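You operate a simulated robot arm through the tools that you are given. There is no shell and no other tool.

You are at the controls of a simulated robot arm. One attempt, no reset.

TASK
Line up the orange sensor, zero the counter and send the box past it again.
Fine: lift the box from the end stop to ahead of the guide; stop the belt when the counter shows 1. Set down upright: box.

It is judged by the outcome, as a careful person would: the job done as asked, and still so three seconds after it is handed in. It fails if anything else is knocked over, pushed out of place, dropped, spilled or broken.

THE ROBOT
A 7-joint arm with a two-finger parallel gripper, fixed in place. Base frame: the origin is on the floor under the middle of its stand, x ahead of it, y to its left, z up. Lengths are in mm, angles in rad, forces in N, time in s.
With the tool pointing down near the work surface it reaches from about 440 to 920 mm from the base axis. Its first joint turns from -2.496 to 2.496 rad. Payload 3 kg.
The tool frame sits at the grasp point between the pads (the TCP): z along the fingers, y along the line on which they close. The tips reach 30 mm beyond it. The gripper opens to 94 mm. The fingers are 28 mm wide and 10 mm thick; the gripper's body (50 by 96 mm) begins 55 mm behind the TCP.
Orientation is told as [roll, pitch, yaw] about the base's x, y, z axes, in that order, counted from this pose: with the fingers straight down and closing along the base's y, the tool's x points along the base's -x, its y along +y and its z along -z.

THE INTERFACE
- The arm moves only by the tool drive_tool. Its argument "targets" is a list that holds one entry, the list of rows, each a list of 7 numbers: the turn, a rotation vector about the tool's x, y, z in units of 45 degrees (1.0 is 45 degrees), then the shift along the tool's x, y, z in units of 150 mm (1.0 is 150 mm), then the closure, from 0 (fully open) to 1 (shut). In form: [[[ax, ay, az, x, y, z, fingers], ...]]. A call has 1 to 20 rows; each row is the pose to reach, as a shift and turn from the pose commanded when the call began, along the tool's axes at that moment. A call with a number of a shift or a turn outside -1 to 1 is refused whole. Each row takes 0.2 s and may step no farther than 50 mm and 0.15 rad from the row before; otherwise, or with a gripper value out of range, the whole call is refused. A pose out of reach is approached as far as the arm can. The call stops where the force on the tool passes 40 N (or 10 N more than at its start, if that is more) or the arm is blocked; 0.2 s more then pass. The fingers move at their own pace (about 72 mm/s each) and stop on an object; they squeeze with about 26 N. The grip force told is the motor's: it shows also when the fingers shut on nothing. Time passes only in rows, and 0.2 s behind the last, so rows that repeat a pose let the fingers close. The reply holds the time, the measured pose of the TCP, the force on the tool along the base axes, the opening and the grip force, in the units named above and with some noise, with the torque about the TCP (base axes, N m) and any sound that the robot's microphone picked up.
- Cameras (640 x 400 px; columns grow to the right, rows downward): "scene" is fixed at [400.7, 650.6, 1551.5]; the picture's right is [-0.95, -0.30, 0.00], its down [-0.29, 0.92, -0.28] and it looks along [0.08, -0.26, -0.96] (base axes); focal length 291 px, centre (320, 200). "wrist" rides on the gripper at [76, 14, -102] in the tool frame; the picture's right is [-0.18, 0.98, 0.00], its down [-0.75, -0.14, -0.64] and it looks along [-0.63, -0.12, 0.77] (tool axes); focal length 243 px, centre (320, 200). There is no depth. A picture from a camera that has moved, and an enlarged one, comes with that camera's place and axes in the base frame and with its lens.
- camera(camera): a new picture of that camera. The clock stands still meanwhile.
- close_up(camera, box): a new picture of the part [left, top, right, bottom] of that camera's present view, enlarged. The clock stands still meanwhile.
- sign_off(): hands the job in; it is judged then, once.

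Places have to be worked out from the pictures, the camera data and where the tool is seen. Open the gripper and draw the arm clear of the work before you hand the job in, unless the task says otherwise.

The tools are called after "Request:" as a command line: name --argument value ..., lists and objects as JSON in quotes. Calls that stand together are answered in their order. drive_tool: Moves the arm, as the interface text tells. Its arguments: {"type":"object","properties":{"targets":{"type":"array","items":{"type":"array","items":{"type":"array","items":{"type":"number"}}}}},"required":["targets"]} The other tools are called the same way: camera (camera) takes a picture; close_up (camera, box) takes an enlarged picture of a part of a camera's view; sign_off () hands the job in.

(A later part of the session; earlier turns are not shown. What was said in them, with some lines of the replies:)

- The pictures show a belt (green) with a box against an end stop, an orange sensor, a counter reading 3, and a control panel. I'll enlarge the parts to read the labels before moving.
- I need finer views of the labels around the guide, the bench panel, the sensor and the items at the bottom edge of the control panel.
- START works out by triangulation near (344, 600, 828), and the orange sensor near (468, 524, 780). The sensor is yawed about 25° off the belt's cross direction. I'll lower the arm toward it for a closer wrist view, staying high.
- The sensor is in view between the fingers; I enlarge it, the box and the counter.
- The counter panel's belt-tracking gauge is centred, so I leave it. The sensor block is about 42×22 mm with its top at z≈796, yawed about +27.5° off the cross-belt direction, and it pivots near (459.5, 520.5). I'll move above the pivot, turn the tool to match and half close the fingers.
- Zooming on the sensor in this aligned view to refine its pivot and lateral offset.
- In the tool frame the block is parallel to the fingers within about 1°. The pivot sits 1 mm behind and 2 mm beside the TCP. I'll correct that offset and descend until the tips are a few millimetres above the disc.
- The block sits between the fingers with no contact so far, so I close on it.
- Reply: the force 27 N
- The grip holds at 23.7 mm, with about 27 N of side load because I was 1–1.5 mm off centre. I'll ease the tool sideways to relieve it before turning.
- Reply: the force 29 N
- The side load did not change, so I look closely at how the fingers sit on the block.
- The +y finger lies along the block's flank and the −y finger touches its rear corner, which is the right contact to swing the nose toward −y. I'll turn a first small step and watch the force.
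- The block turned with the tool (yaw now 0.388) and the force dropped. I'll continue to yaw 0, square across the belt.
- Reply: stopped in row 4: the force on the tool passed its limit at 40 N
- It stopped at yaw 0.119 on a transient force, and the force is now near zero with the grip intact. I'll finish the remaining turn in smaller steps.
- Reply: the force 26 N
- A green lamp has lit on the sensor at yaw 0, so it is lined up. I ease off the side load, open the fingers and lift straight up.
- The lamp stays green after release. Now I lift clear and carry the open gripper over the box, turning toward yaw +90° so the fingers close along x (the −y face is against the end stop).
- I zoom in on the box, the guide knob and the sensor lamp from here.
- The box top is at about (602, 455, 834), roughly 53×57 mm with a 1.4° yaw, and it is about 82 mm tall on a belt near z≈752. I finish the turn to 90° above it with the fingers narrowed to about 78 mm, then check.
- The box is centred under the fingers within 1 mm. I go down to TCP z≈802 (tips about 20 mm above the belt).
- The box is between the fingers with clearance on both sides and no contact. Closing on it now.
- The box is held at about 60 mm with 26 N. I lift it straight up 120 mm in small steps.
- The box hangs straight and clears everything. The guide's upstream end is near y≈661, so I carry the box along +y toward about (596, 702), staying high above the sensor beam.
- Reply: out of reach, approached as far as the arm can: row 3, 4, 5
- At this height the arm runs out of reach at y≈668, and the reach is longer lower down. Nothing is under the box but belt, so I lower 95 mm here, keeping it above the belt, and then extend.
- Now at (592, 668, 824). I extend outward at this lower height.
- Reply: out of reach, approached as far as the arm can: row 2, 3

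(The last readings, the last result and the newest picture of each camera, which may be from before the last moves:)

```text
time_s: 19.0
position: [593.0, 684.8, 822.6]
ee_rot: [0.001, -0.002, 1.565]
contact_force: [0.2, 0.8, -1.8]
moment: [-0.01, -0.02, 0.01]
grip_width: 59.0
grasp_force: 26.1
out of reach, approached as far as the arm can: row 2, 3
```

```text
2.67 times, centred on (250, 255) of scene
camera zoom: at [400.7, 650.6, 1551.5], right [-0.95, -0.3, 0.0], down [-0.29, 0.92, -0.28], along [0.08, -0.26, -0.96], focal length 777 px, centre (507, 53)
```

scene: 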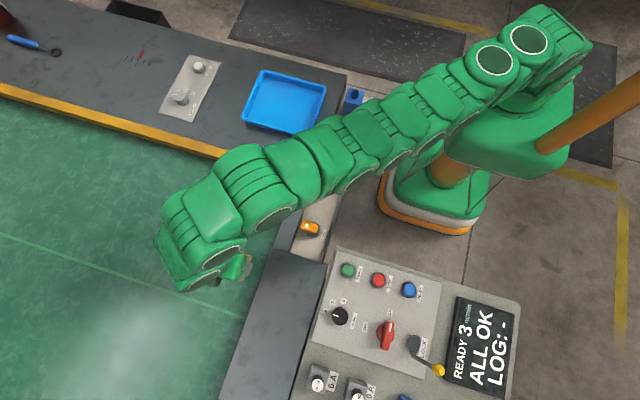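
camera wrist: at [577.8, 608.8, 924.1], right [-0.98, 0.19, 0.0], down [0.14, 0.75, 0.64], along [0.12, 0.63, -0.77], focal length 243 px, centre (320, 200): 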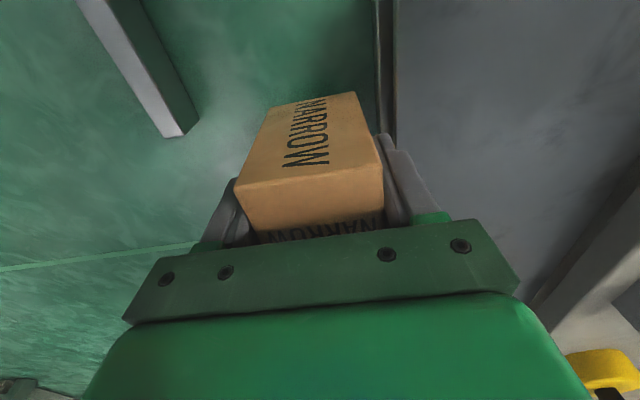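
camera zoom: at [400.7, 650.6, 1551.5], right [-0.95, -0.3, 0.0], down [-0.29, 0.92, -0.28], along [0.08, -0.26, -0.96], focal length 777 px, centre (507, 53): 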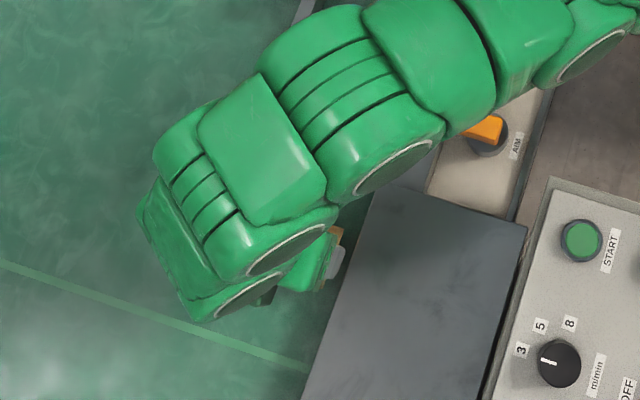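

The box is at (593, 685) and its downstream face is about level with the guide's end (y≈661), so it needs to go a little farther. I'll set it down here slightly inboard, then re-grip it nearer its inner side to gain the extra reach.

Request:
drive_tool --targets '[[[0, 0, 0, 0.02, -0.013, 0.03, 0.7], [0, 0, 0, 0.025, -0.027, 0.07, 0.7], [0, 0, 0, 0.025, -0.027, 0.11, 0.7], [0, 0, 0, 0.025, -0.027, 0.125, 0.7]]]'

Request:
camera --camera "wrist"

```text
time_s: 20.0
position: [595.7, 679.0, 805.5]
ee_rot: [0.002, -0.002, 1.567]
contact_force: [-0.4, -0.3, -1.5]
moment: [-0.02, -0.01, 0.01]
grip_width: 59.0
grasp_force: 25.6
```

```text
taken
camera wrist: at [581.4, 604.4, 906.8], right [-0.98, 0.19, 0.0], down [0.14, 0.75, 0.64], along [0.12, 0.63, -0.77], focal length 243 px, centre (320, 200)
```

wrist: 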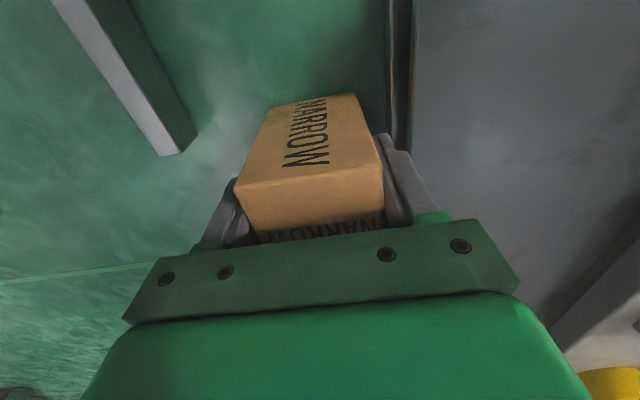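

About 3 mm above the belt by my figures, with no contact force yet. I lower the last millimetres slowly.

Request:
drive_tool --targets '[[[0, 0, 0, 0, 0, 0.007, 0.7], [0, 0, 0, 0, 0, 0.014, 0.7], [0, 0, 0, 0, 0, 0.02, 0.7]]]'

```text
time_s: 20.8
position: [596.2, 681.4, 802.9]
ee_rot: [0.001, -0.003, 1.566]
contact_force: [-2.1, 0.7, 1.9]
moment: [-0.08, -0.04, -0.07]
grip_width: 59.0
grasp_force: 25.6
```

The force turned positive, so the box rests on the belt. I open only to about 69 mm to stay clear of the cover plate's edge.

Request:
drive_tool --targets '[[[0, 0, 0, 0, 0, 0, 0.32], [0, 0, 0, 0, 0, 0, 0.27], [0, 0, 0, 0, 0, 0, 0.27]]]'

Request:
camera --camera "wrist"

```text
time_s: 21.6
position: [597.0, 680.2, 801.8]
ee_rot: [0.001, 0.001, 1.569]
contact_force: [-0.6, -1.1, 1.6]
moment: [-0.03, 0.0, -0.02]
grip_width: 68.7
grasp_force: 0.1
```

```text
taken
camera wrist: at [582.1, 604.3, 903.1], right [-0.98, 0.19, 0.0], down [0.14, 0.75, 0.64], along [0.12, 0.63, -0.77], focal length 243 px, centre (320, 200)
```

wrist: 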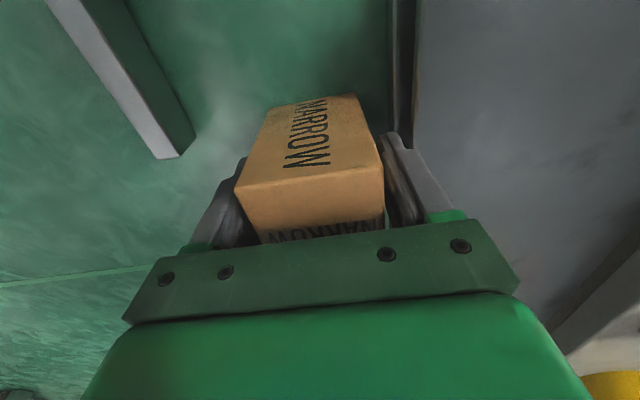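

The box stands upright and free between the fingers. I slide the open fingers 14 mm back along −y and grip it again.

Request:
drive_tool --targets '[[[0, 0, 0, 0.05, 0, 0, 0.27], [0, 0, 0, 0.093, 0, 0, 0.27], [0, 0, 0, 0.093, 0, 0, 0.5], [0, 0, 0, 0.093, 0, 0, 0.7], [0, 0, 0, 0.093, 0, 0, 0.7]]]'

Request:
camera --camera "wrist"

```text
time_s: 22.8
position: [597.1, 666.8, 803.3]
ee_rot: [0.001, -0.003, 1.568]
contact_force: [4.0, 0.2, 6.8]
moment: [0.16, -0.43, -0.01]
grip_width: 59.1
grasp_force: 26.5
```

```text
taken
camera wrist: at [582.8, 590.0, 903.6], right [-0.98, 0.19, 0.0], down [0.14, 0.75, 0.64], along [0.12, 0.63, -0.77], focal length 243 px, centre (320, 200)
```

wrist: 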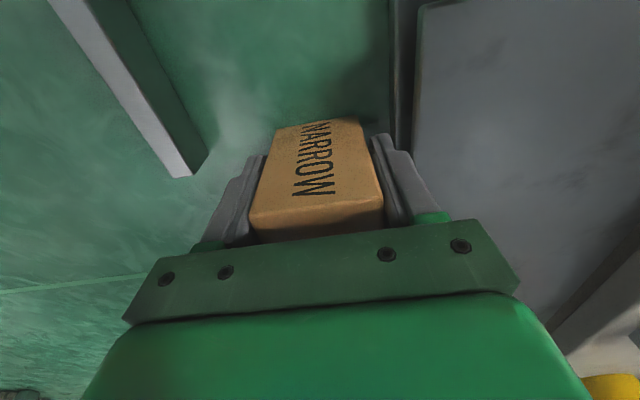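

Re-gripped. I lift it 8 mm, carry it 16 mm outward, and check before setting down.

Request:
drive_tool --targets '[[[0, 0, 0, 0, 0, -0.025, 0.7], [0, 0, 0, 0, 0, -0.055, 0.7], [0, 0, 0, -0.05, 0.005, -0.055, 0.7], [0, 0, 0, -0.107, 0.01, -0.055, 0.7], [0, 0, 0, -0.107, 0.01, -0.055, 0.7]]]'

Request:
camera --camera "wrist"

```text
time_s: 24.0
position: [594.9, 682.2, 808.9]
ee_rot: [0.001, 0.0, 1.566]
contact_force: [-0.9, 0.9, -1.9]
moment: [-0.04, -0.01, 0.03]
grip_width: 59.0
grasp_force: 25.7
```

```text
taken
camera wrist: at [580.2, 606.4, 910.6], right [-0.98, 0.19, 0.0], down [0.14, 0.75, 0.64], along [0.12, 0.63, -0.77], focal length 243 px, centre (320, 200)
```

wrist: 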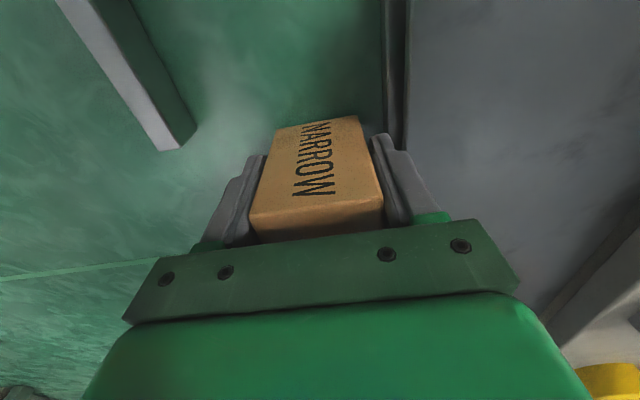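

The box centre is now near y≈696, fully ahead of the guide's end. I set it down gently.

Request:
drive_tool --targets '[[[0, 0, 0, 0, 0, 0.02, 0.7], [0, 0, 0, 0, 0, 0.033, 0.7], [0, 0, 0, 0, 0, 0.042, 0.7], [0, 0, 0, 0, 0, 0.046, 0.7]]]'

```text
time_s: 25.0
position: [595.0, 684.9, 803.3]
ee_rot: [0.001, 0.0, 1.568]
contact_force: [0.1, -0.4, -1.6]
moment: [-0.01, 0.02, -0.02]
grip_width: 59.5
grasp_force: 26.2
```

Still hanging (−1.6 N), so I lower another 1–2 mm.

Request:
drive_tool --targets '[[[0, 0, 0, 0, 0, 0.006, 0.7], [0, 0, 0, 0, 0, 0.012, 0.7]]]'

```text
time_s: 25.6
position: [595.7, 681.5, 802.8]
ee_rot: [-0.001, -0.001, 1.568]
contact_force: [1.5, -0.4, 1.6]
moment: [0.1, -0.17, -0.03]
grip_width: 58.8
grasp_force: 25.7
```

The belt now carries the box (+1.6 N). I open the fingers to about 69 mm, then check before rising.

Request:
drive_tool --targets '[[[0, 0, 0, 0, 0, 0, 0.33], [0, 0, 0, 0, 0, 0, 0.27], [0, 0, 0, 0, 0, 0, 0.27], [0, 0, 0, 0, 0, -0.12, 0.27], [0, 0, 0, 0, 0, -0.35, 0.27], [0, 0, 0, 0, 0, -0.65, 0.27], [0, 0, 0, 0, 0, -0.95, 0.27]]]'

Request:
camera --camera "wrist"

Request:
camera --camera "scene"

```text
time_s: 27.2
position: [577.1, 670.8, 943.7]
ee_rot: [0.001, 0.002, 1.567]
contact_force: [0.4, -1.0, 0.8]
moment: [0.04, 0.08, 0.01]
grip_width: 68.6
grasp_force: 0.0
out of reach, approached as far as the arm can: row 6, 7
```

```text
taken
camera wrist: at [562.9, 594.2, 1045.3], right [-0.98, 0.19, 0.0], down [0.14, 0.75, 0.64], along [0.12, 0.63, -0.77], focal length 243 px, centre (320, 200)
```

wrist: 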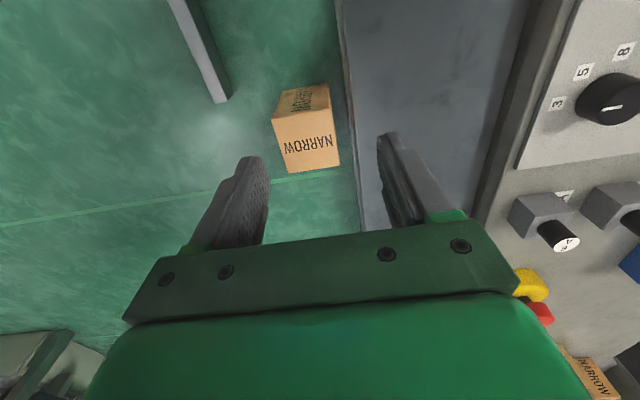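

```text
taken
```

scene: 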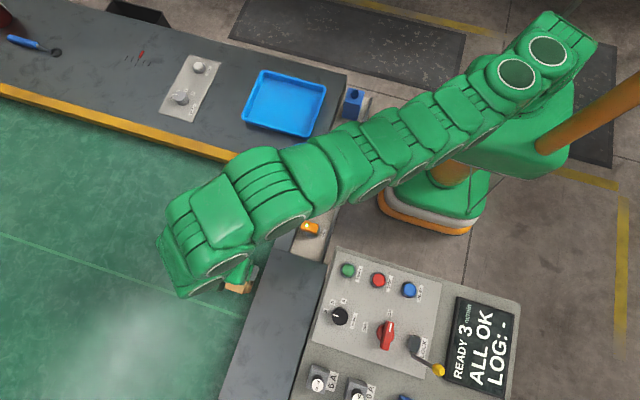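

The box stands upright at about (595, 696) on the belt, and the arm is clear above it. Next is ZERO on the bench, so I swing back over, high above everything, turning the tool and shutting the fingers for pressing.

Request:
drive_tool --targets '[[[0, 0, 0.16, 0.155, -0.048, -0.02, 0.5], [0, 0, 0.32, 0.31, -0.096, -0.04, 0.8], [0, 0, 0.48, 0.466, -0.144, -0.06, 1], [0, 0, 0.64, 0.622, -0.192, -0.09, 1], [0, 0, 0.8, 0.778, -0.24, -0.11, 1], [0, 0, 0.977, 0.933, -0.287, -0.133, 1]]]'

```text
time_s: 28.6
position: [622.1, 529.1, 962.1]
ee_rot: [0.001, -0.002, 0.798]
contact_force: [0.5, -0.8, 0.3]
moment: [0.04, 0.0, 0.0]
grip_width: 0.1
grasp_force: 26.1
```

Continuing the swing toward the bench panel at the same height.

Request:
drive_tool --targets '[[[0, 0, 0.127, 0.075, -0.231, -0.022, 1], [0, 0, 0.254, 0.15, -0.462, -0.044, 1], [0, 0, 0.38, 0.225, -0.694, -0.066, 1], [0, 0, 0.507, 0.299, -0.925, -0.087, 1]]]'

Request:
camera --camera "wrist"

Request:
camera --camera "scene"

```text
time_s: 29.6
position: [689.8, 400.4, 973.9]
ee_rot: [0.002, -0.001, 0.401]
contact_force: [-0.7, -0.6, -0.6]
moment: [-0.01, 0.0, -0.02]
grip_width: 0.1
grasp_force: 26.0
```

```text
taken
camera wrist: at [614.5, 383.6, 1075.9], right [-0.21, 0.98, 0.0], down [0.75, 0.16, 0.64], along [0.63, 0.14, -0.77], focal length 243 px, centre (320, 200)
```

wrist: 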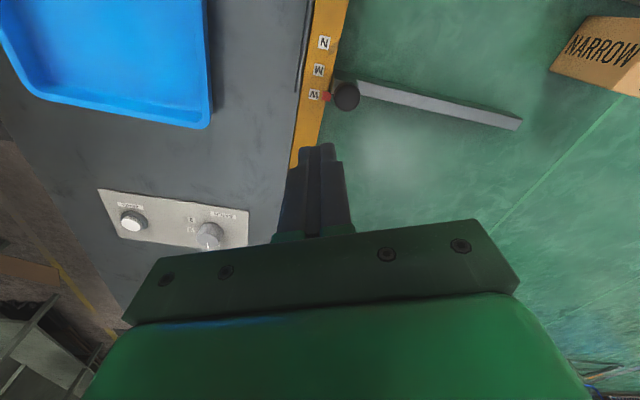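

```text
taken
```

scene: 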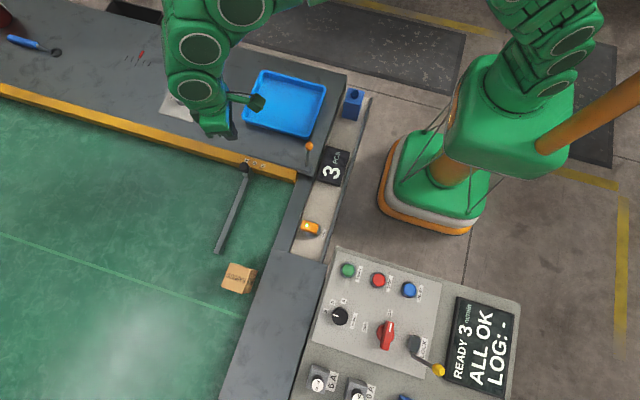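

The panel with ZERO is in view; I enlarge it to locate the button.

Request:
close_up --camera "wrist" --box '[80, 170, 270, 270]'

Request:
close_up --camera "scene" --box '[200, 230, 300, 330]'

```text
3.37 times, centred on (175, 220) of wrist
camera zoom: at [614.5, 383.6, 1075.9], right [-0.21, 0.98, 0.0], down [0.75, 0.16, 0.64], along [0.63, 0.14, -0.77], focal length 817 px, centre (808, 133)
```

zoom: 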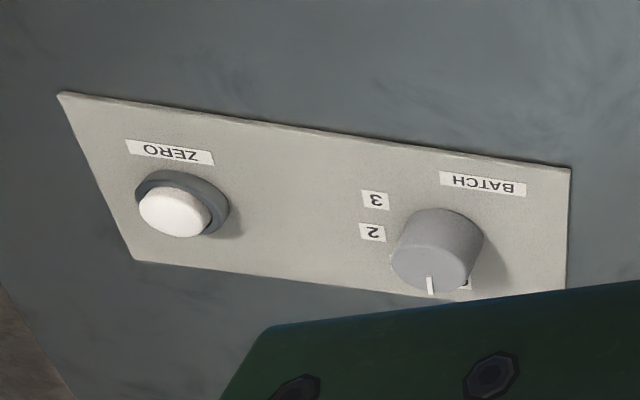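

```text
4.00 times, centred on (250, 280) of scene
camera zoom: at [400.7, 650.6, 1551.5], right [-0.95, -0.3, 0.0], down [-0.29, 0.92, -0.28], along [0.08, -0.26, -0.96], focal length 1166 px, centre (600, -120)
```

zoom: 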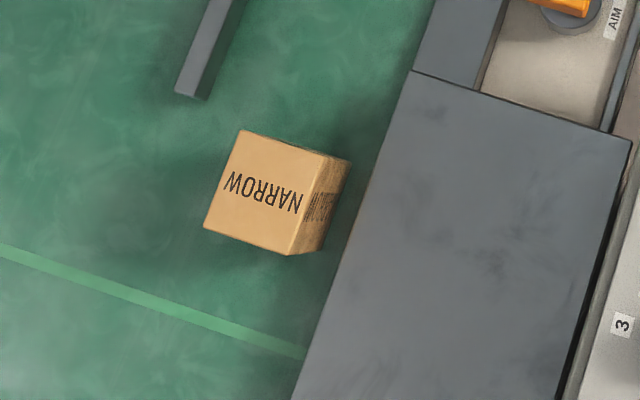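

ZERO's cap top triangulates to about (958, 145, 798), roughly 970 mm out. That is beyond straight-down reach, so I'll lean the tool outward about 30° to press it. First I bring it nearby, upright and high, at yaw 0.15.

Request:
drive_tool --targets '[[[0, 0, 0.08, -0.034, -0.24, 0, 1], [0, 0, 0.16, -0.068, -0.48, 0, 1], [0, 0, 0.24, -0.1, -0.72, 0, 1], [0, 0, 0.32, -0.135, -0.962, 0, 1]]]'

Request:
drive_tool --targets '[[[0, 0, 0, -0.09, -0.233, 0.04, 1], [0, 0, 0, -0.18, -0.466, 0.08, 1], [0, 0, 0, -0.27, -0.7, 0.12, 1], [0, 0, 0, -0.365, -0.932, 0.16, 1]]]'

Request:
camera --camera "wrist"

```text
time_s: 30.6
position: [763.8, 273.8, 974.2]
ee_rot: [0.0, 0.002, 0.15]
contact_force: [-0.2, 0.3, 0.4]
moment: [0.01, 0.04, 0.0]
grip_width: 0.3
grasp_force: 26.4
```

```text
time_s: 31.6
position: [841.3, 144.6, 947.8]
ee_rot: [0.002, 0.001, 0.152]
contact_force: [0.0, 0.1, -0.3]
moment: [0.03, -0.01, -0.04]
grip_width: 0.1
grasp_force: 25.5
```

```text
taken
camera wrist: at [763.9, 147.3, 1050.1], right [0.03, 1.0, 0.0], down [0.77, -0.03, 0.64], along [0.64, -0.02, -0.77], focal length 243 px, centre (320, 200)
```

wrist: 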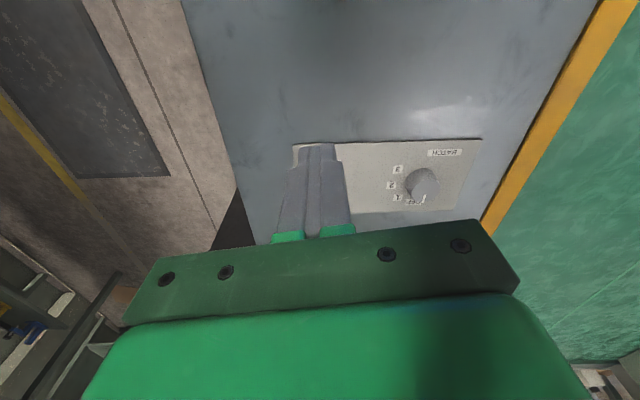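

Fingers are shut and the panel is straight ahead. Now I lean the tool 30° outward while moving to a hover about 40 mm above ZERO.

Request:
drive_tool --targets '[[[0, -0.13, 0, -0.13, -0.02, 0.11, 1], [0, -0.26, 0, -0.26, -0.045, 0.22, 1], [0, -0.4, 0, -0.4, -0.07, 0.33, 1], [0, -0.53, 0, -0.54, -0.09, 0.44, 1], [0, -0.667, 0, -0.677, -0.116, 0.55, 1], [0, -0.667, 0, -0.677, -0.116, 0.55, 1]]]'

Request:
camera --camera "wrist"

Request:
camera --camera "scene"

```text
time_s: 33.0
position: [944.1, 143.2, 867.3]
ee_rot: [0.0, -0.523, 0.151]
contact_force: [0.4, 0.9, 0.8]
moment: [-0.03, -0.05, -0.03]
grip_width: 0.0
grasp_force: 26.0
```

```text
taken
camera wrist: at [825.4, 140.3, 916.2], right [0.01, 1.0, 0.09], down [0.35, -0.09, 0.93], along [0.94, 0.02, -0.35], focal length 243 px, centre (320, 200)
```

wrist: 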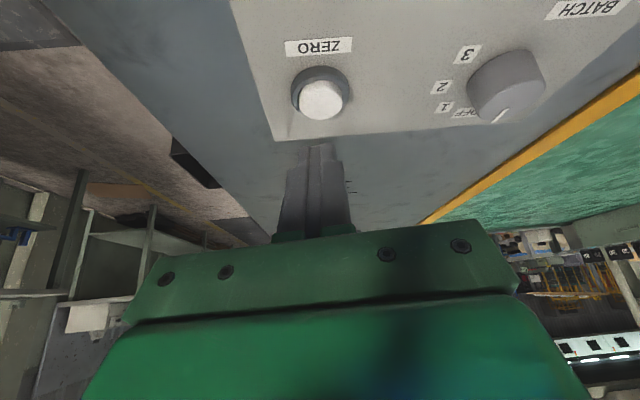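

```text
taken
```

scene: 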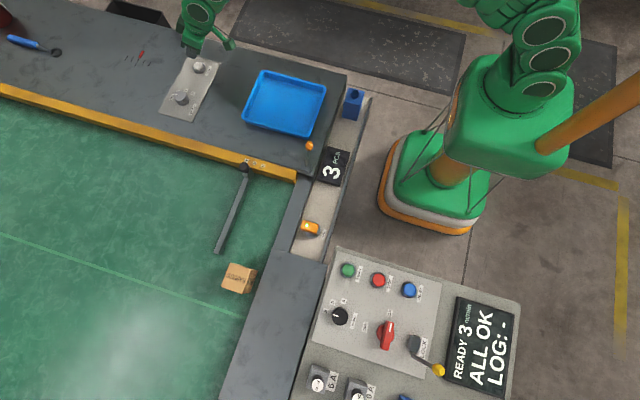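

ZERO is in plain view just beyond the fingertips; I zoom in to fix its place.

Request:
close_up --camera "wrist" --box '[260, 30, 380, 170]'

Request:
close_up --camera "scene" --box '[160, 30, 240, 110]'

```text
2.86 times, centred on (320, 100) of wrist
camera zoom: at [825.4, 140.3, 916.2], right [0.01, 1.0, 0.09], down [0.35, -0.09, 0.93], along [0.94, 0.02, -0.35], focal length 693 px, centre (320, 486)
```

zoom: 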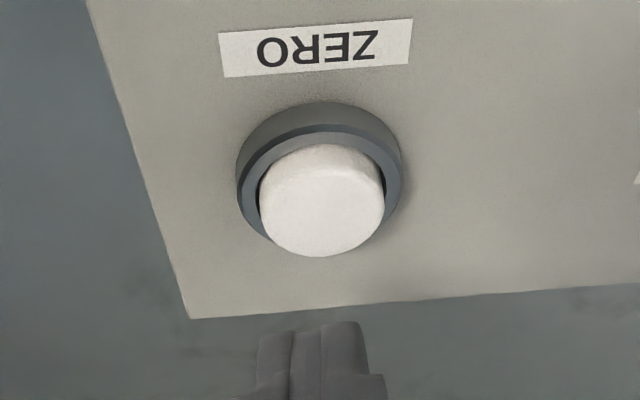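

```text
5.00 times, centred on (200, 70) of scene
camera zoom: at [400.7, 650.6, 1551.5], right [-0.95, -0.3, 0.0], down [-0.29, 0.92, -0.28], along [0.08, -0.26, -0.96], focal length 1457 px, centre (920, 850)
```

zoom: 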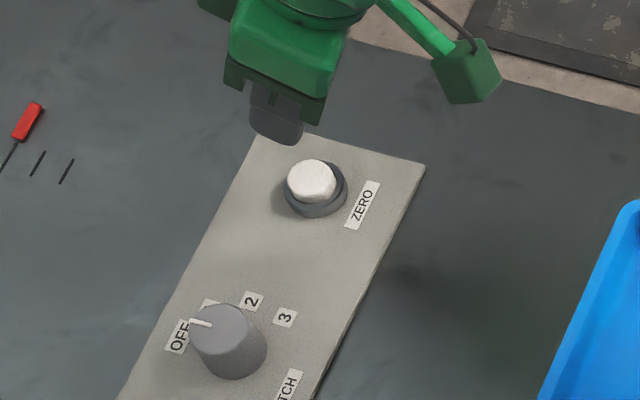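

Refined: the cap top is at about (953, 149.5, 803) and the fingertips are at (959, 145.5, 841). I descend 24 mm with a 4 mm sideways correction, then look again before pressing.

Request:
drive_tool --targets '[[[0, 0, 0, 0.025, 0.02, 0.047, 1], [0, 0, 0, 0.05, 0.0263, 0.094, 1], [0, 0, 0, 0.0765, 0.0263, 0.1406, 1]]]'

Request:
close_up --camera "wrist" --box '[240, 50, 400, 210]'

Request:
close_up --camera "scene" --box '[170, 30, 230, 100]'

```text
time_s: 33.8
position: [945.8, 148.2, 841.2]
ee_rot: [0.0, -0.525, 0.151]
contact_force: [-0.4, 0.0, 0.7]
moment: [0.01, -0.01, 0.03]
grip_width: 0.0
grasp_force: 25.9
```

```text
2.50 times, centred on (320, 130) of wrist
camera zoom: at [825.9, 144.5, 892.2], right [0.01, 1.0, 0.09], down [0.35, -0.09, 0.93], along [0.94, 0.02, -0.35], focal length 606 px, centre (320, 375)
```

zoom: 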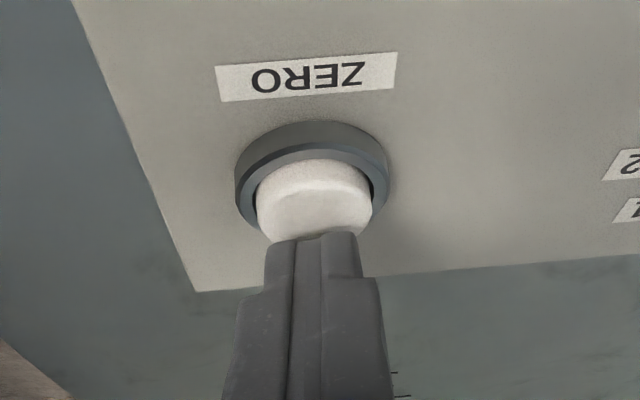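

```text
5.71 times, centred on (200, 65) of scene
camera zoom: at [400.7, 650.6, 1551.5], right [-0.95, -0.3, 0.0], down [-0.29, 0.92, -0.28], along [0.08, -0.26, -0.96], focal length 1665 px, centre (1006, 971)
```

zoom: 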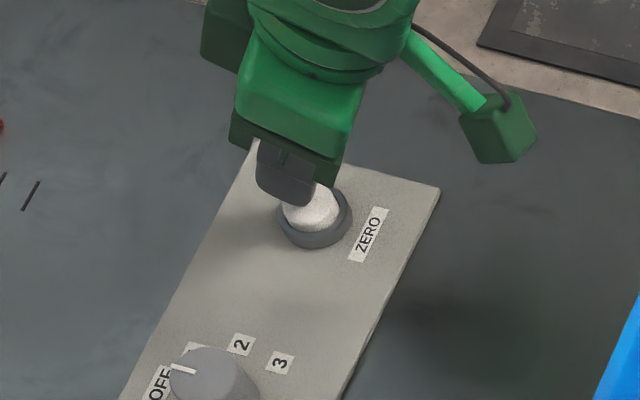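

The tips hover about 5 mm over the cap. I press down in small steps and watch the force.

Request:
drive_tool --targets '[[[0, 0, 0, 0.01, 0, 0.0173, 1], [0, 0, 0, 0.0167, 0, 0.0289, 1], [0, 0, 0, 0.0233, 0, 0.0404, 1], [0, 0, 0, 0.0283, 0, 0.049, 1]]]'

Request:
close_up --camera "scene" --box '[170, 30, 350, 200]'

```text
time_s: 34.8
position: [944.2, 147.6, 836.4]
ee_rot: [0.0, -0.525, 0.15]
contact_force: [-6.8, 3.9, 19.3]
moment: [0.12, 0.21, 0.0]
grip_width: 0.1
grasp_force: 26.0
heard: click
```

```text
2.35 times, centred on (260, 115) of scene
camera zoom: at [400.7, 650.6, 1551.5], right [-0.95, -0.3, 0.0], down [-0.29, 0.92, -0.28], along [0.08, -0.26, -0.96], focal length 686 px, centre (461, 400)
```

zoom: 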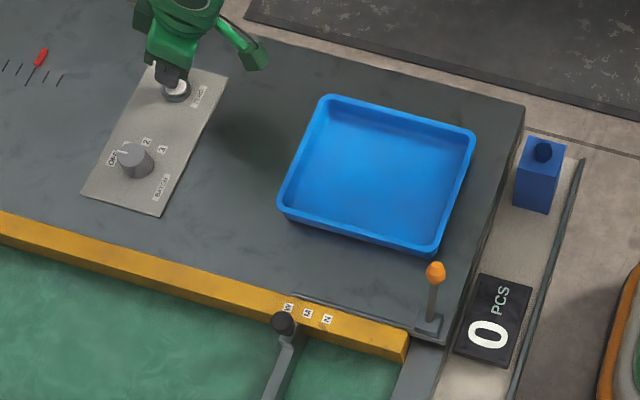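

Click heard and the counter shows 0. I lift off and lean the tool back upright, inboard and clear.

Request:
drive_tool --targets '[[[0, 0, 0, -0.05, 0, -0.0866, 1], [0, 0, 0, -0.15, 0, -0.26, 1], [0, 0.13, 0, -0.151, 0, -0.529, 1], [0, 0.3, 0, 0.022, 0, -0.629, 1], [0, 0.47, 0, 0.167, 0, -0.712, 1], [0, 0.64, 0, 0.311, 0, -0.795, 1], [0, 0.667, 0, 0.311, 0, -0.795, 1]]]'

Request:
camera --camera "scene"

```text
time_s: 36.4
position: [844.7, 132.4, 914.5]
ee_rot: [0.002, 0.001, 0.15]
contact_force: [0.2, 0.1, 0.2]
moment: [0.04, -0.03, 0.0]
grip_width: 0.0
grasp_force: 25.9
```

```text
taken
```

scene: 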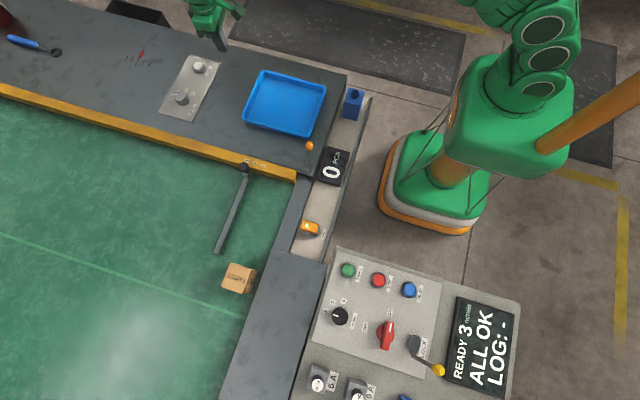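

Counter 0, machine READY. Now I carry the shut gripper back to the control panel at a safe height for START (about (346, 600)) and STOP (about (271, 600)).

Request:
drive_tool --targets '[[[0, 0, 0, 0.17, 0.22, -0.08, 1], [0, 0, 0, 0.35, 0.44, -0.16, 1], [0, 0, 0, 0.53, 0.66, -0.24, 1], [0, 0, 0, 0.7, 0.89, -0.3, 1]]]'

Request:
drive_tool --targets '[[[0, 0, 0, 0.17, 0.22, 0, 1], [0, 0, 0, 0.35, 0.44, 0, 1], [0, 0, 0, 0.53, 0.66, 0, 1], [0, 0, 0, 0.7, 0.89, 0, 1]]]'

Request:
drive_tool --targets '[[[0, 0, 0.06, 0.17, 0.22, 0, 1], [0, 0, 0.12, 0.35, 0.44, 0, 1], [0, 0, 0.16, 0.53, 0.66, 0, 1], [0, 0, 0.191, 0.7, 0.89, 0, 1]]]'

Request:
camera --camera "wrist"

```text
time_s: 37.4
position: [722.5, 245.9, 960.3]
ee_rot: [0.003, 0.003, 0.15]
contact_force: [-0.6, 0.0, -0.7]
moment: [0.02, 0.01, -0.01]
grip_width: 0.2
grasp_force: 26.1
```

```text
time_s: 38.4
position: [597.4, 364.1, 958.8]
ee_rot: [-0.001, 0.002, 0.151]
contact_force: [0.0, -0.5, -0.3]
moment: [-0.01, 0.0, -0.04]
grip_width: 0.2
grasp_force: 25.7
```

```text
time_s: 39.4
position: [473.9, 481.1, 960.8]
ee_rot: [0.001, 0.002, 0.0]
contact_force: [-0.3, -0.2, 0.0]
moment: [0.02, -0.01, -0.01]
grip_width: 0.2
grasp_force: 25.7
```

```text
taken
camera wrist: at [398.2, 496.6, 1062.3], right [0.18, 0.98, 0.0], down [0.75, -0.14, 0.64], along [0.63, -0.12, -0.77], focal length 243 px, centre (320, 200)
```

wrist: 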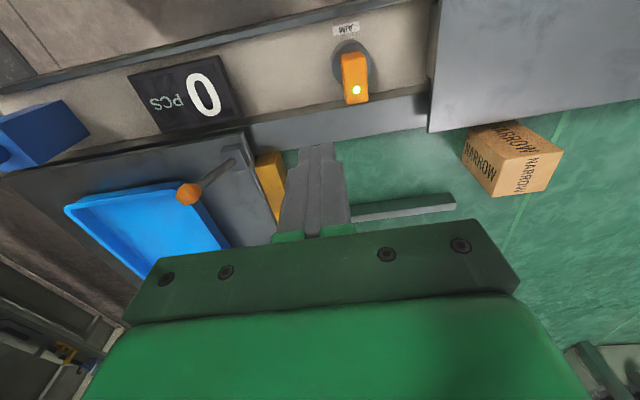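

All as wanted: counter 0, sensor lamp on, box waiting upstream. I move over beside the panel so that the wrist camera sees START and STOP.

Request:
drive_tool --targets '[[[0, 0, 0, 0.22, 0.08, 0.02, 1], [0, 0, 0, 0.44, 0.16, 0.05, 1], [0, 0, 0, 0.67, 0.23, 0.08, 1], [0, 0, 0, 0.9, 0.3, 0.1, 1]]]'

Request:
drive_tool --targets '[[[0, 0, 0, 0.22, 0.08, 0.03, 1], [0, 0, 0, 0.44, 0.16, 0.07, 1], [0, 0, 0, 0.66, 0.227, 0.1, 1]]]'

Request:
camera --camera "wrist"

Request:
close_up --camera "scene" --box '[300, 230, 460, 330]'

```text
time_s: 40.4
position: [338.4, 525.1, 944.8]
ee_rot: [0.003, 0.003, 0.0]
contact_force: [-0.7, 0.1, 0.0]
moment: [-0.01, -0.02, 0.02]
grip_width: 0.1
grasp_force: 26.6
```

```text
time_s: 41.2
position: [238.5, 560.2, 928.6]
ee_rot: [0.002, 0.0, 0.0]
contact_force: [-0.6, 0.4, -0.1]
moment: [-0.01, 0.01, -0.01]
grip_width: 0.2
grasp_force: 26.0
```

```text
taken
camera wrist: at [162.5, 573.4, 1030.7], right [0.18, 0.98, 0.0], down [0.75, -0.14, 0.64], along [0.63, -0.12, -0.77], focal length 243 px, centre (320, 200)
```

wrist: 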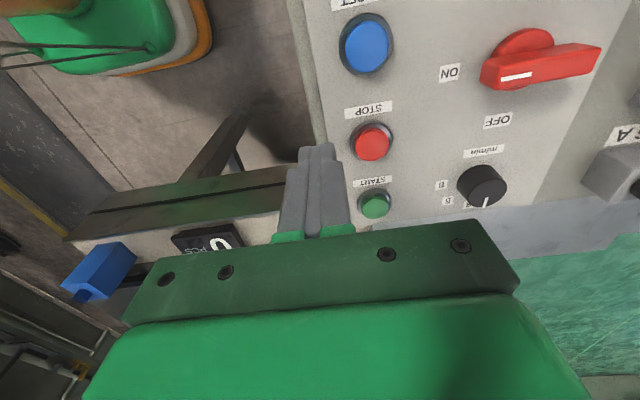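

```text
4.00 times, centred on (380, 280) of scene
camera zoom: at [400.7, 650.6, 1551.5], right [-0.95, -0.3, 0.0], down [-0.29, 0.92, -0.28], along [0.08, -0.26, -0.96], focal length 1166 px, centre (80, -120)
```

zoom: 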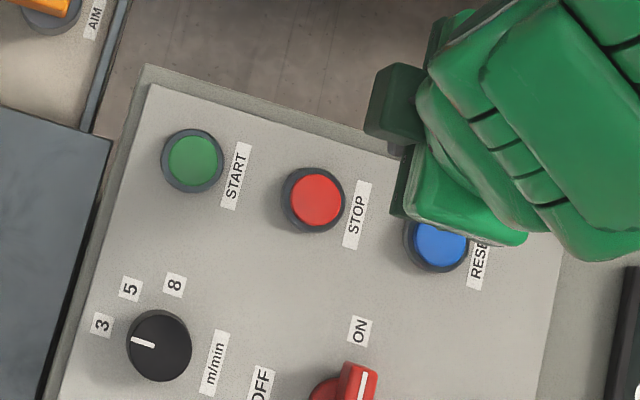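

I enlarge the wrist view to triangulate both buttons.

Request:
close_up --camera "wrist" --box '[320, 80, 420, 230]'

```text
2.67 times, centred on (370, 155) of wrist
camera zoom: at [162.5, 573.4, 1030.7], right [0.18, 0.98, 0.0], down [0.75, -0.14, 0.64], along [0.63, -0.12, -0.77], focal length 647 px, centre (187, 320)
```

zoom: 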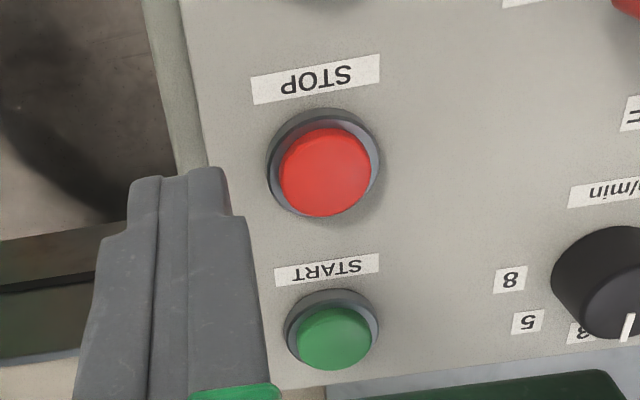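

START is at about (346, 600.5, 835) and STOP at about (270, 600.3, 836). I move to a hover 20 mm over START with the fingers shut.

Request:
drive_tool --targets '[[[0, 0, 0, -0.24, 0.09, 0.05, 1], [0, 0, 0, -0.48, 0.18, 0.12, 1], [0, 0, 0, -0.717, 0.269, 0.2, 1], [0, 0, 0, -0.717, 0.269, 0.293, 1]]]'

Request:
camera --camera "wrist"

Request:
camera --camera "scene"

```text
time_s: 42.2
position: [347.7, 599.7, 885.7]
ee_rot: [-0.001, 0.001, 0.0]
contact_force: [0.0, 0.0, -0.6]
moment: [0.0, -0.01, -0.02]
grip_width: 0.0
grasp_force: 26.0
```

```text
taken
camera wrist: at [270.6, 614.6, 986.2], right [0.18, 0.98, 0.0], down [0.75, -0.14, 0.64], along [0.63, -0.12, -0.77], focal length 243 px, centre (320, 200)
```

wrist: 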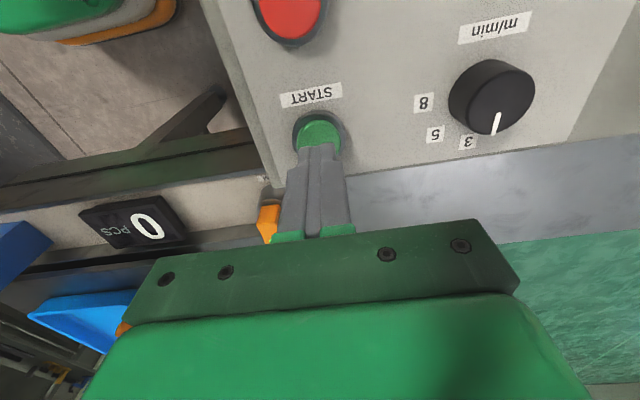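

```text
taken
```

scene: 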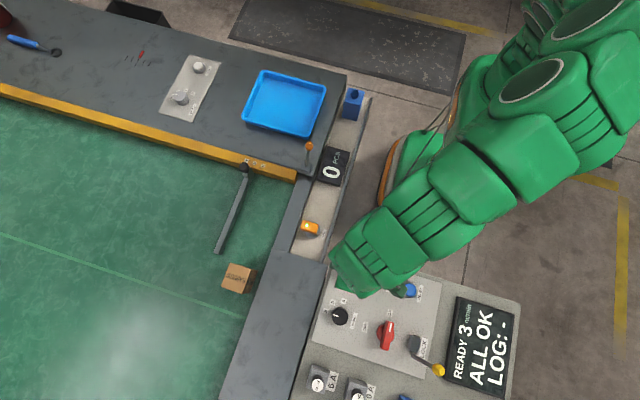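

Tips are aligned over START, and the box and counter are in sight of the fixed camera. I press START, lift off and go straight to a hover over STOP in one motion.

Request:
drive_tool --targets '[[[0, 0, 0, 0, 0.003, 0.08, 1], [0, 0, 0, 0, 0.003, 0.13, 1], [0, 0, 0, 0, 0.003, 0.15, 1], [0, 0, 0, 0, 0.003, 0.168, 1], [0, 0, 0, 0, 0.003, 0.08, 1], [0, 0, 0, 0.1, 0, 0, 1], [0, 0, 0, 0.32, 0, 0, 1], [0, 0, 0, 0.51, 0, 0.05, 1]]]'

Request:
camera --camera "scene"

```text
time_s: 43.2
position: [346.8, 601.2, 865.4]
ee_rot: [0.005, -0.001, -0.001]
contact_force: [-3.0, -5.4, 18.6]
moment: [-0.17, 0.15, 0.01]
grip_width: 0.0
grasp_force: 26.5
heard: click
stopped in row 5: the force on the tool passed its limit at 46 N (the readings are from after the stop); the commanded pose is now the measured one
```

```text
taken
```

scene: 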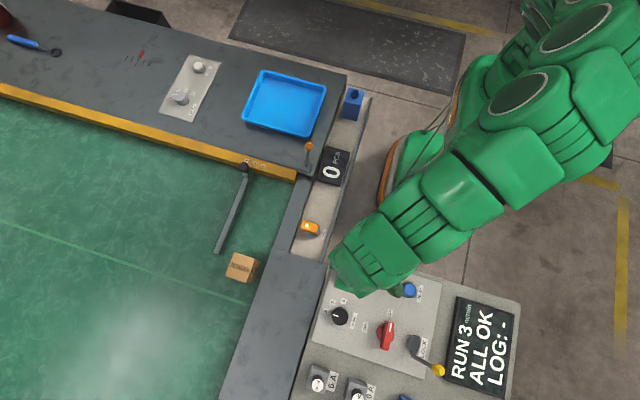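

The display says RUN and the box has begun to move. I lift off START and go to the STOP hover at once.

Request:
drive_tool --targets '[[[0, 0, 0, 0.02, 0, -0.13, 1], [0, 0, 0, 0.28, -0.003, -0.13, 1], [0, 0, 0, 0.511, -0.006, -0.09, 1]]]'

Request:
camera --camera "scene"

```text
time_s: 44.0
position: [271.0, 596.4, 874.3]
ee_rot: [0.002, 0.0, 0.0]
contact_force: [0.2, 0.0, 0.4]
moment: [0.03, 0.03, -0.01]
grip_width: 0.0
grasp_force: 26.1
```

```text
taken
```

scene: 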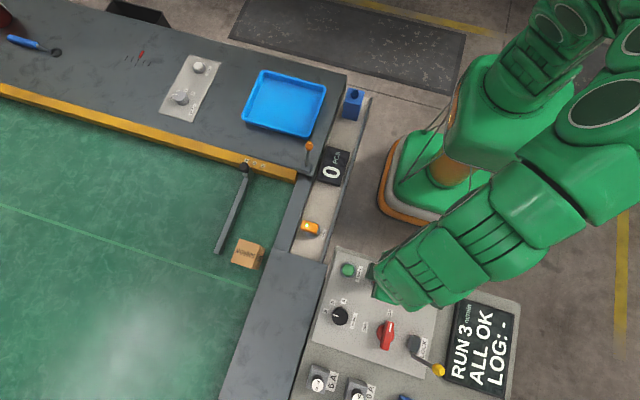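

The box is moving down the lane and the counter is still 0. I wait over STOP about 1 s, then look again.

Request:
drive_tool --targets '[[[0, 0, 0, 0, 0.01, 0, 1], [0, 0, 0, 0, 0.01, 0, 1], [0, 0, 0, 0, 0.01, 0, 1], [0, 0, 0, 0, 0.01, 0, 1]]]'

Request:
camera --camera "scene"

Request:
camera --camera "wrist"

```text
time_s: 45.0
position: [270.1, 598.6, 876.1]
ee_rot: [0.004, -0.001, 0.001]
contact_force: [-0.3, 0.4, -0.1]
moment: [-0.01, -0.01, 0.02]
grip_width: 0.0
grasp_force: 25.8
```

```text
taken
```

scene: 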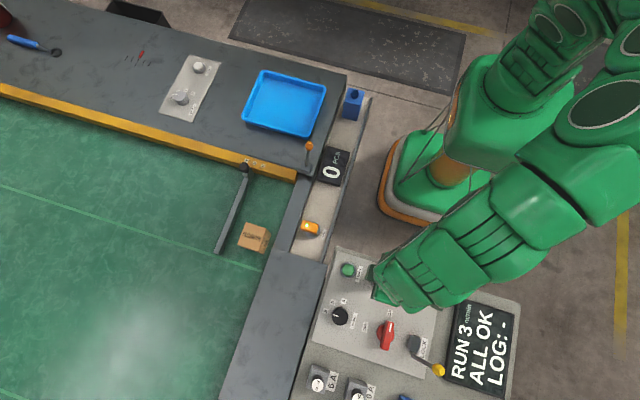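

```text
taken
camera wrist: at [194.1, 613.7, 976.8], right [0.18, 0.98, 0.0], down [0.75, -0.14, 0.64], along [0.63, -0.12, -0.77], focal length 243 px, centre (320, 200)
```

wrist: 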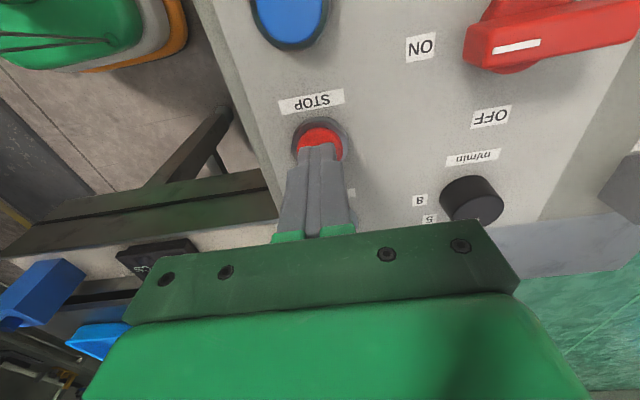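

Aligned on STOP; the counter is still 0 and the box needs roughly another second. I wait in short steps.

Request:
drive_tool --targets '[[[0, 0, 0, 0, 0, 0.01, 1], [0, 0, 0, 0, 0, 0.01, 1], [0, 0, 0, 0, 0, 0.01, 1]]]'

Request:
close_up --camera "scene" --box '[200, 120, 360, 280]'

```text
time_s: 45.8
position: [270.7, 600.2, 874.4]
ee_rot: [0.004, -0.004, 0.0]
contact_force: [0.0, 0.5, -0.3]
moment: [0.0, -0.02, -0.02]
grip_width: 0.0
grasp_force: 25.4
```

```text
2.50 times, centred on (280, 200) of scene
camera zoom: at [400.7, 650.6, 1551.5], right [-0.95, -0.3, 0.0], down [-0.29, 0.92, -0.28], along [0.08, -0.26, -0.96], focal length 728 px, centre (420, 200)
```

zoom: 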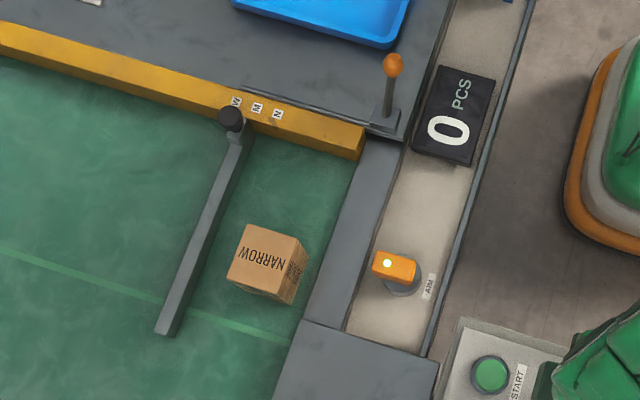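

The box's front edge is just reaching the beam line; counter still 0. One more short wait.

Request:
drive_tool --targets '[[[0, 0, 0, 0, 0, 0, 1]]]'

Request:
close_up --camera "scene" --box '[200, 120, 360, 280]'

```text
time_s: 46.2
position: [270.0, 601.3, 873.8]
ee_rot: [0.003, -0.001, 0.0]
contact_force: [-0.4, -0.4, -0.6]
moment: [0.01, 0.0, 0.0]
grip_width: 0.0
grasp_force: 25.9
```

```text
2.50 times, centred on (280, 200) of scene
camera zoom: at [400.7, 650.6, 1551.5], right [-0.95, -0.3, 0.0], down [-0.29, 0.92, -0.28], along [0.08, -0.26, -0.96], focal length 728 px, centre (420, 200)
```

zoom: 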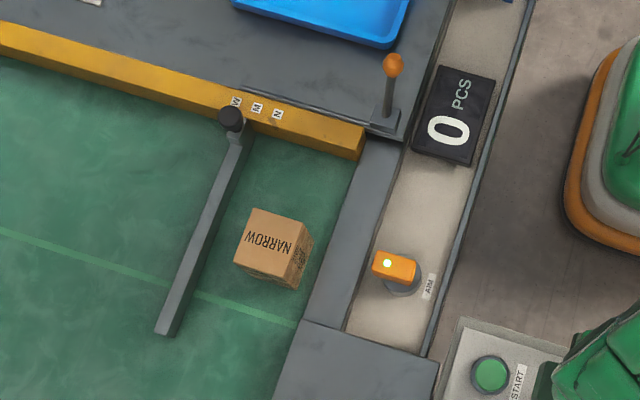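

Still 0 with the box entering the beam; I wait another 0.4 s.

Request:
drive_tool --targets '[[[0, 0, 0, 0, 0, 0, 1]]]'

Request:
close_up --camera "scene" --box '[200, 120, 360, 280]'

```text
time_s: 46.6
position: [271.1, 600.4, 874.4]
ee_rot: [0.004, 0.0, 0.0]
contact_force: [0.3, 0.3, 0.0]
moment: [0.01, -0.02, 0.02]
grip_width: 0.2
grasp_force: 26.1
```

```text
2.50 times, centred on (280, 200) of scene
camera zoom: at [400.7, 650.6, 1551.5], right [-0.95, -0.3, 0.0], down [-0.29, 0.92, -0.28], along [0.08, -0.26, -0.96], focal length 728 px, centre (420, 200)
```

zoom: 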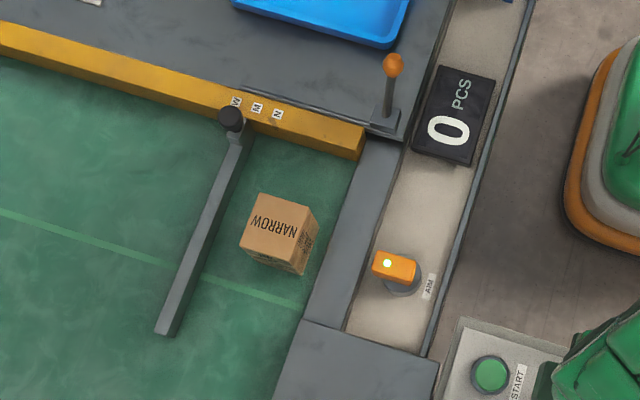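

The box is now about centred on the beam and the counter still shows 0, so it may count on the trailing edge. I wait another 0.4 s.

Request:
drive_tool --targets '[[[0, 0, 0, 0, 0, 0, 1]]]'

Request:
close_up --camera "scene" --box '[200, 120, 360, 280]'

```text
time_s: 47.0
position: [270.2, 600.8, 874.4]
ee_rot: [0.004, -0.001, 0.001]
contact_force: [-0.2, -0.1, -0.2]
moment: [-0.02, -0.01, 0.0]
grip_width: 0.0
grasp_force: 25.9
```

```text
2.50 times, centred on (280, 200) of scene
camera zoom: at [400.7, 650.6, 1551.5], right [-0.95, -0.3, 0.0], down [-0.29, 0.92, -0.28], along [0.08, -0.26, -0.96], focal length 728 px, centre (420, 200)
```

zoom: 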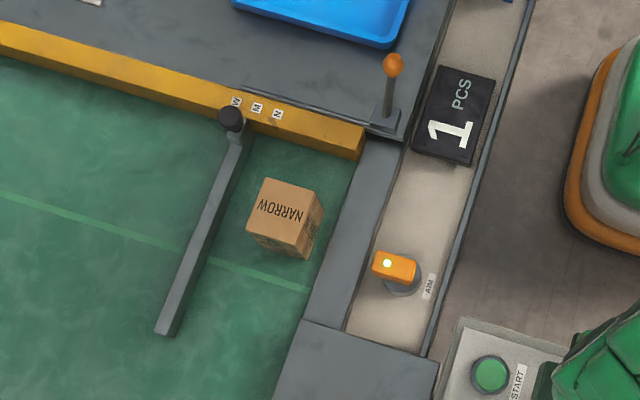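

The counter shows 1, so I press STOP immediately.

Request:
drive_tool --targets '[[[0, 0, 0, 0, 0, 0.065, 1], [0, 0, 0, 0, 0, 0.085, 1]]]'

Request:
camera --camera "scene"

```text
time_s: 47.8
position: [270.7, 600.4, 864.5]
ee_rot: [0.006, -0.002, -0.001]
contact_force: [-4.6, -5.9, 18.5]
moment: [-0.21, 0.09, 0.02]
grip_width: 0.0
grasp_force: 25.9
heard: click
stopped in row 2: the force on the tool passed its limit at 42 N (the readings are from after the stop); the commanded pose is now the measured one
```

```text
taken
```

scene: 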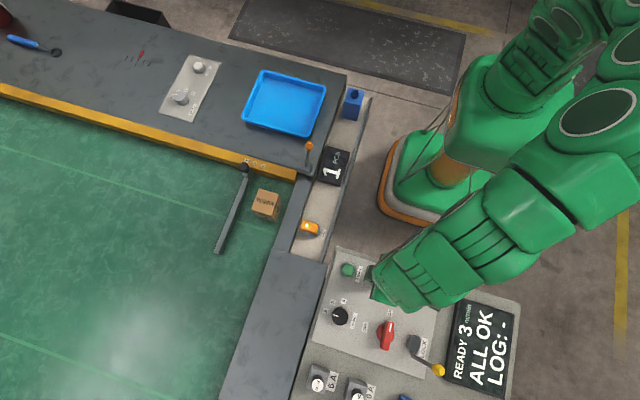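

The display is back to READY, the counter shows 1 and the box stands in the lane. I lift off STOP and draw the arm up and clear, opening the gripper once high.

Request:
drive_tool --targets '[[[0, 0, 0, 0, 0, -0.1, 1], [0, 0, 0, 0, 0, -0.35, 1], [0, 0, 0, 0, -0.05, -0.65, 0.8], [0, 0, 0, 0.03, -0.2, -0.97, 0.4], [0, 0, 0, 0.03, -0.3, -0.97, 0]]]'

Request:
drive_tool --targets '[[[0, 0, 0, 0, 0, -0.3, 0], [0, 0, 0, 0, 0, -0.6, 0], [0, 0, 0, 0, 0, -0.8, 0], [0, 0, 0, 0, 0, -0.8, 0]]]'

Request:
camera --camera "scene"

Request:
close_up --camera "scene" --box '[200, 120, 360, 280]'

Request:
camera --camera "wrist"

```text
refused: row 4 steps farther than a row can; nothing moved
```

```text
time_s: 48.8
position: [268.5, 600.9, 982.6]
ee_rot: [0.004, -0.002, 0.0]
contact_force: [0.3, 0.0, 0.0]
moment: [0.02, 0.02, 0.0]
grip_width: 94.0
grasp_force: 0.1
```

```text
taken
```

scene: 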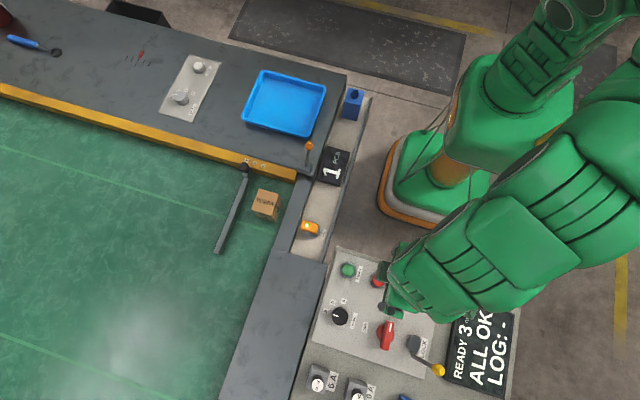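

```text
2.50 times, centred on (280, 200) of scene
camera zoom: at [400.7, 650.6, 1551.5], right [-0.95, -0.3, 0.0], down [-0.29, 0.92, -0.28], along [0.08, -0.26, -0.96], focal length 728 px, centre (420, 200)
```

zoom: 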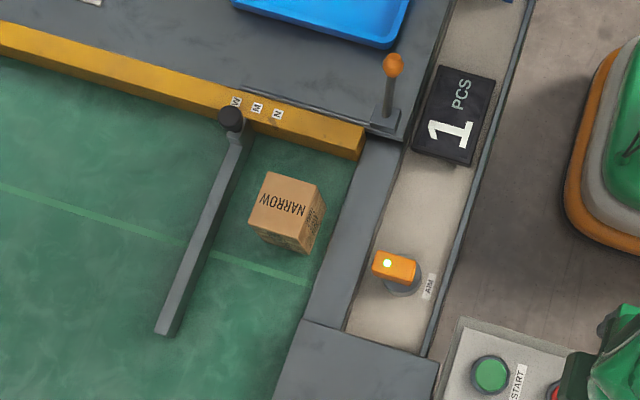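

```text
taken
camera wrist: at [192.6, 614.8, 1083.6], right [0.18, 0.98, 0.0], down [0.75, -0.14, 0.64], along [0.63, -0.11, -0.77], focal length 243 px, centre (320, 200)
```

wrist: 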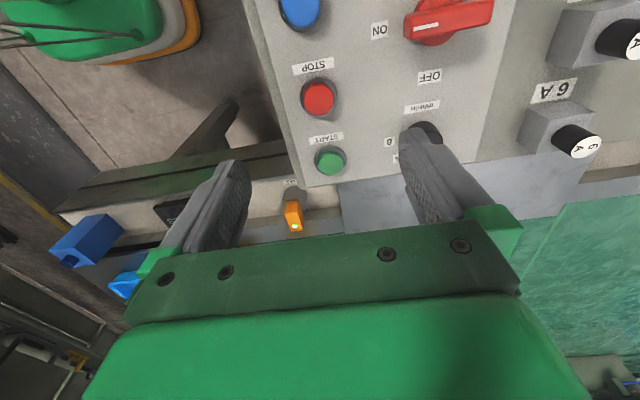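

My first retreat row list was refused, but the second call lifted straight up with the fingers opening and met nothing. The belt is stopped (READY), the counter is 1 and the box is upright. I rise farther clear and confirm that nothing changes.

Request:
drive_tool --targets '[[[0, 0, 0, 0, -0.1, -0.25, 0], [0, 0, 0, 0, -0.2, -0.5, 0], [0, 0, 0, 0, -0.3, -0.75, 0], [0, 0, 0, 0, -0.4, -0.95, 0], [0, 0, 0, 0, -0.4, -0.95, 0]]]'

Request:
camera --camera "scene"

Request:
close_up --camera "scene" --box '[200, 120, 360, 280]'

```text
time_s: 50.0
position: [269.3, 539.3, 1123.8]
ee_rot: [0.003, -0.002, 0.0]
contact_force: [-0.2, -1.3, -0.1]
moment: [0.02, -0.01, -0.02]
grip_width: 94.1
grasp_force: 0.0
```

```text
taken
```

scene: 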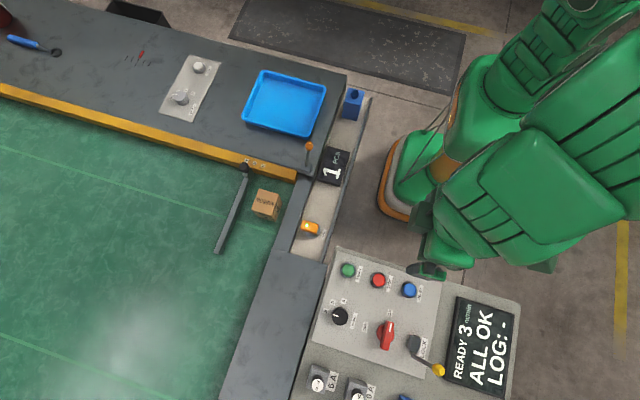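

```text
2.50 times, centred on (280, 200) of scene
camera zoom: at [400.7, 650.6, 1551.5], right [-0.95, -0.3, 0.0], down [-0.29, 0.92, -0.28], along [0.08, -0.26, -0.96], focal length 728 px, centre (420, 200)
```

zoom: 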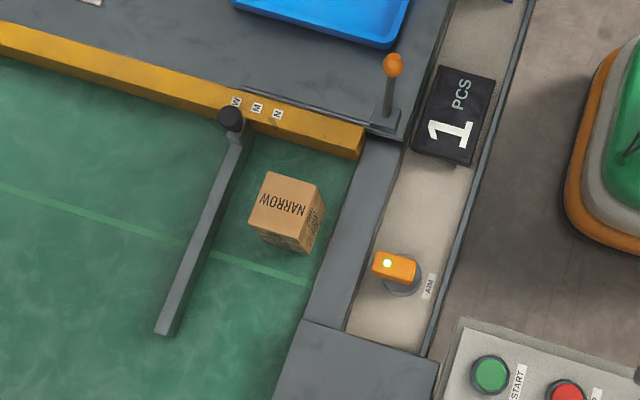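

The sensor is lined up with its lamp lit, and the counter was zeroed and now reads 1. The belt is stopped (READY, ALL OK), the box is upright in the lane, and the arm is clear with the gripper open. I hand the job in.

Request:
sign_off

```text
The job is handed in.
```

The orange sensor is lined up, the counter was zeroed, and the box went past the sensor again. The belt is stopped with the counter showing 1.

- **Sensor:** I turned it about 28° so it points straight across the belt. Its green lamp came on and has stayed lit.
- **Counter:** I pressed ZERO on the bench panel. The counter went from 3 to 0 before the run.
- **Box:** I lifted it from the end stop and set it down upright, just ahead of the guide's upstream end. The arm couldn't reach quite far enough in one go, so I put it down once and re-gripped it to move it about 15 mm further.
- **Belt run:** I pressed START at 3 m/min and watched the counter. I pressed STOP once it read 1. The panel is back to READY and ALL OK.

The box is standing upright in the lane, just past the sensor. I saw nothing else moved or knocked over. The arm is raised clear of the work with the gripper open.
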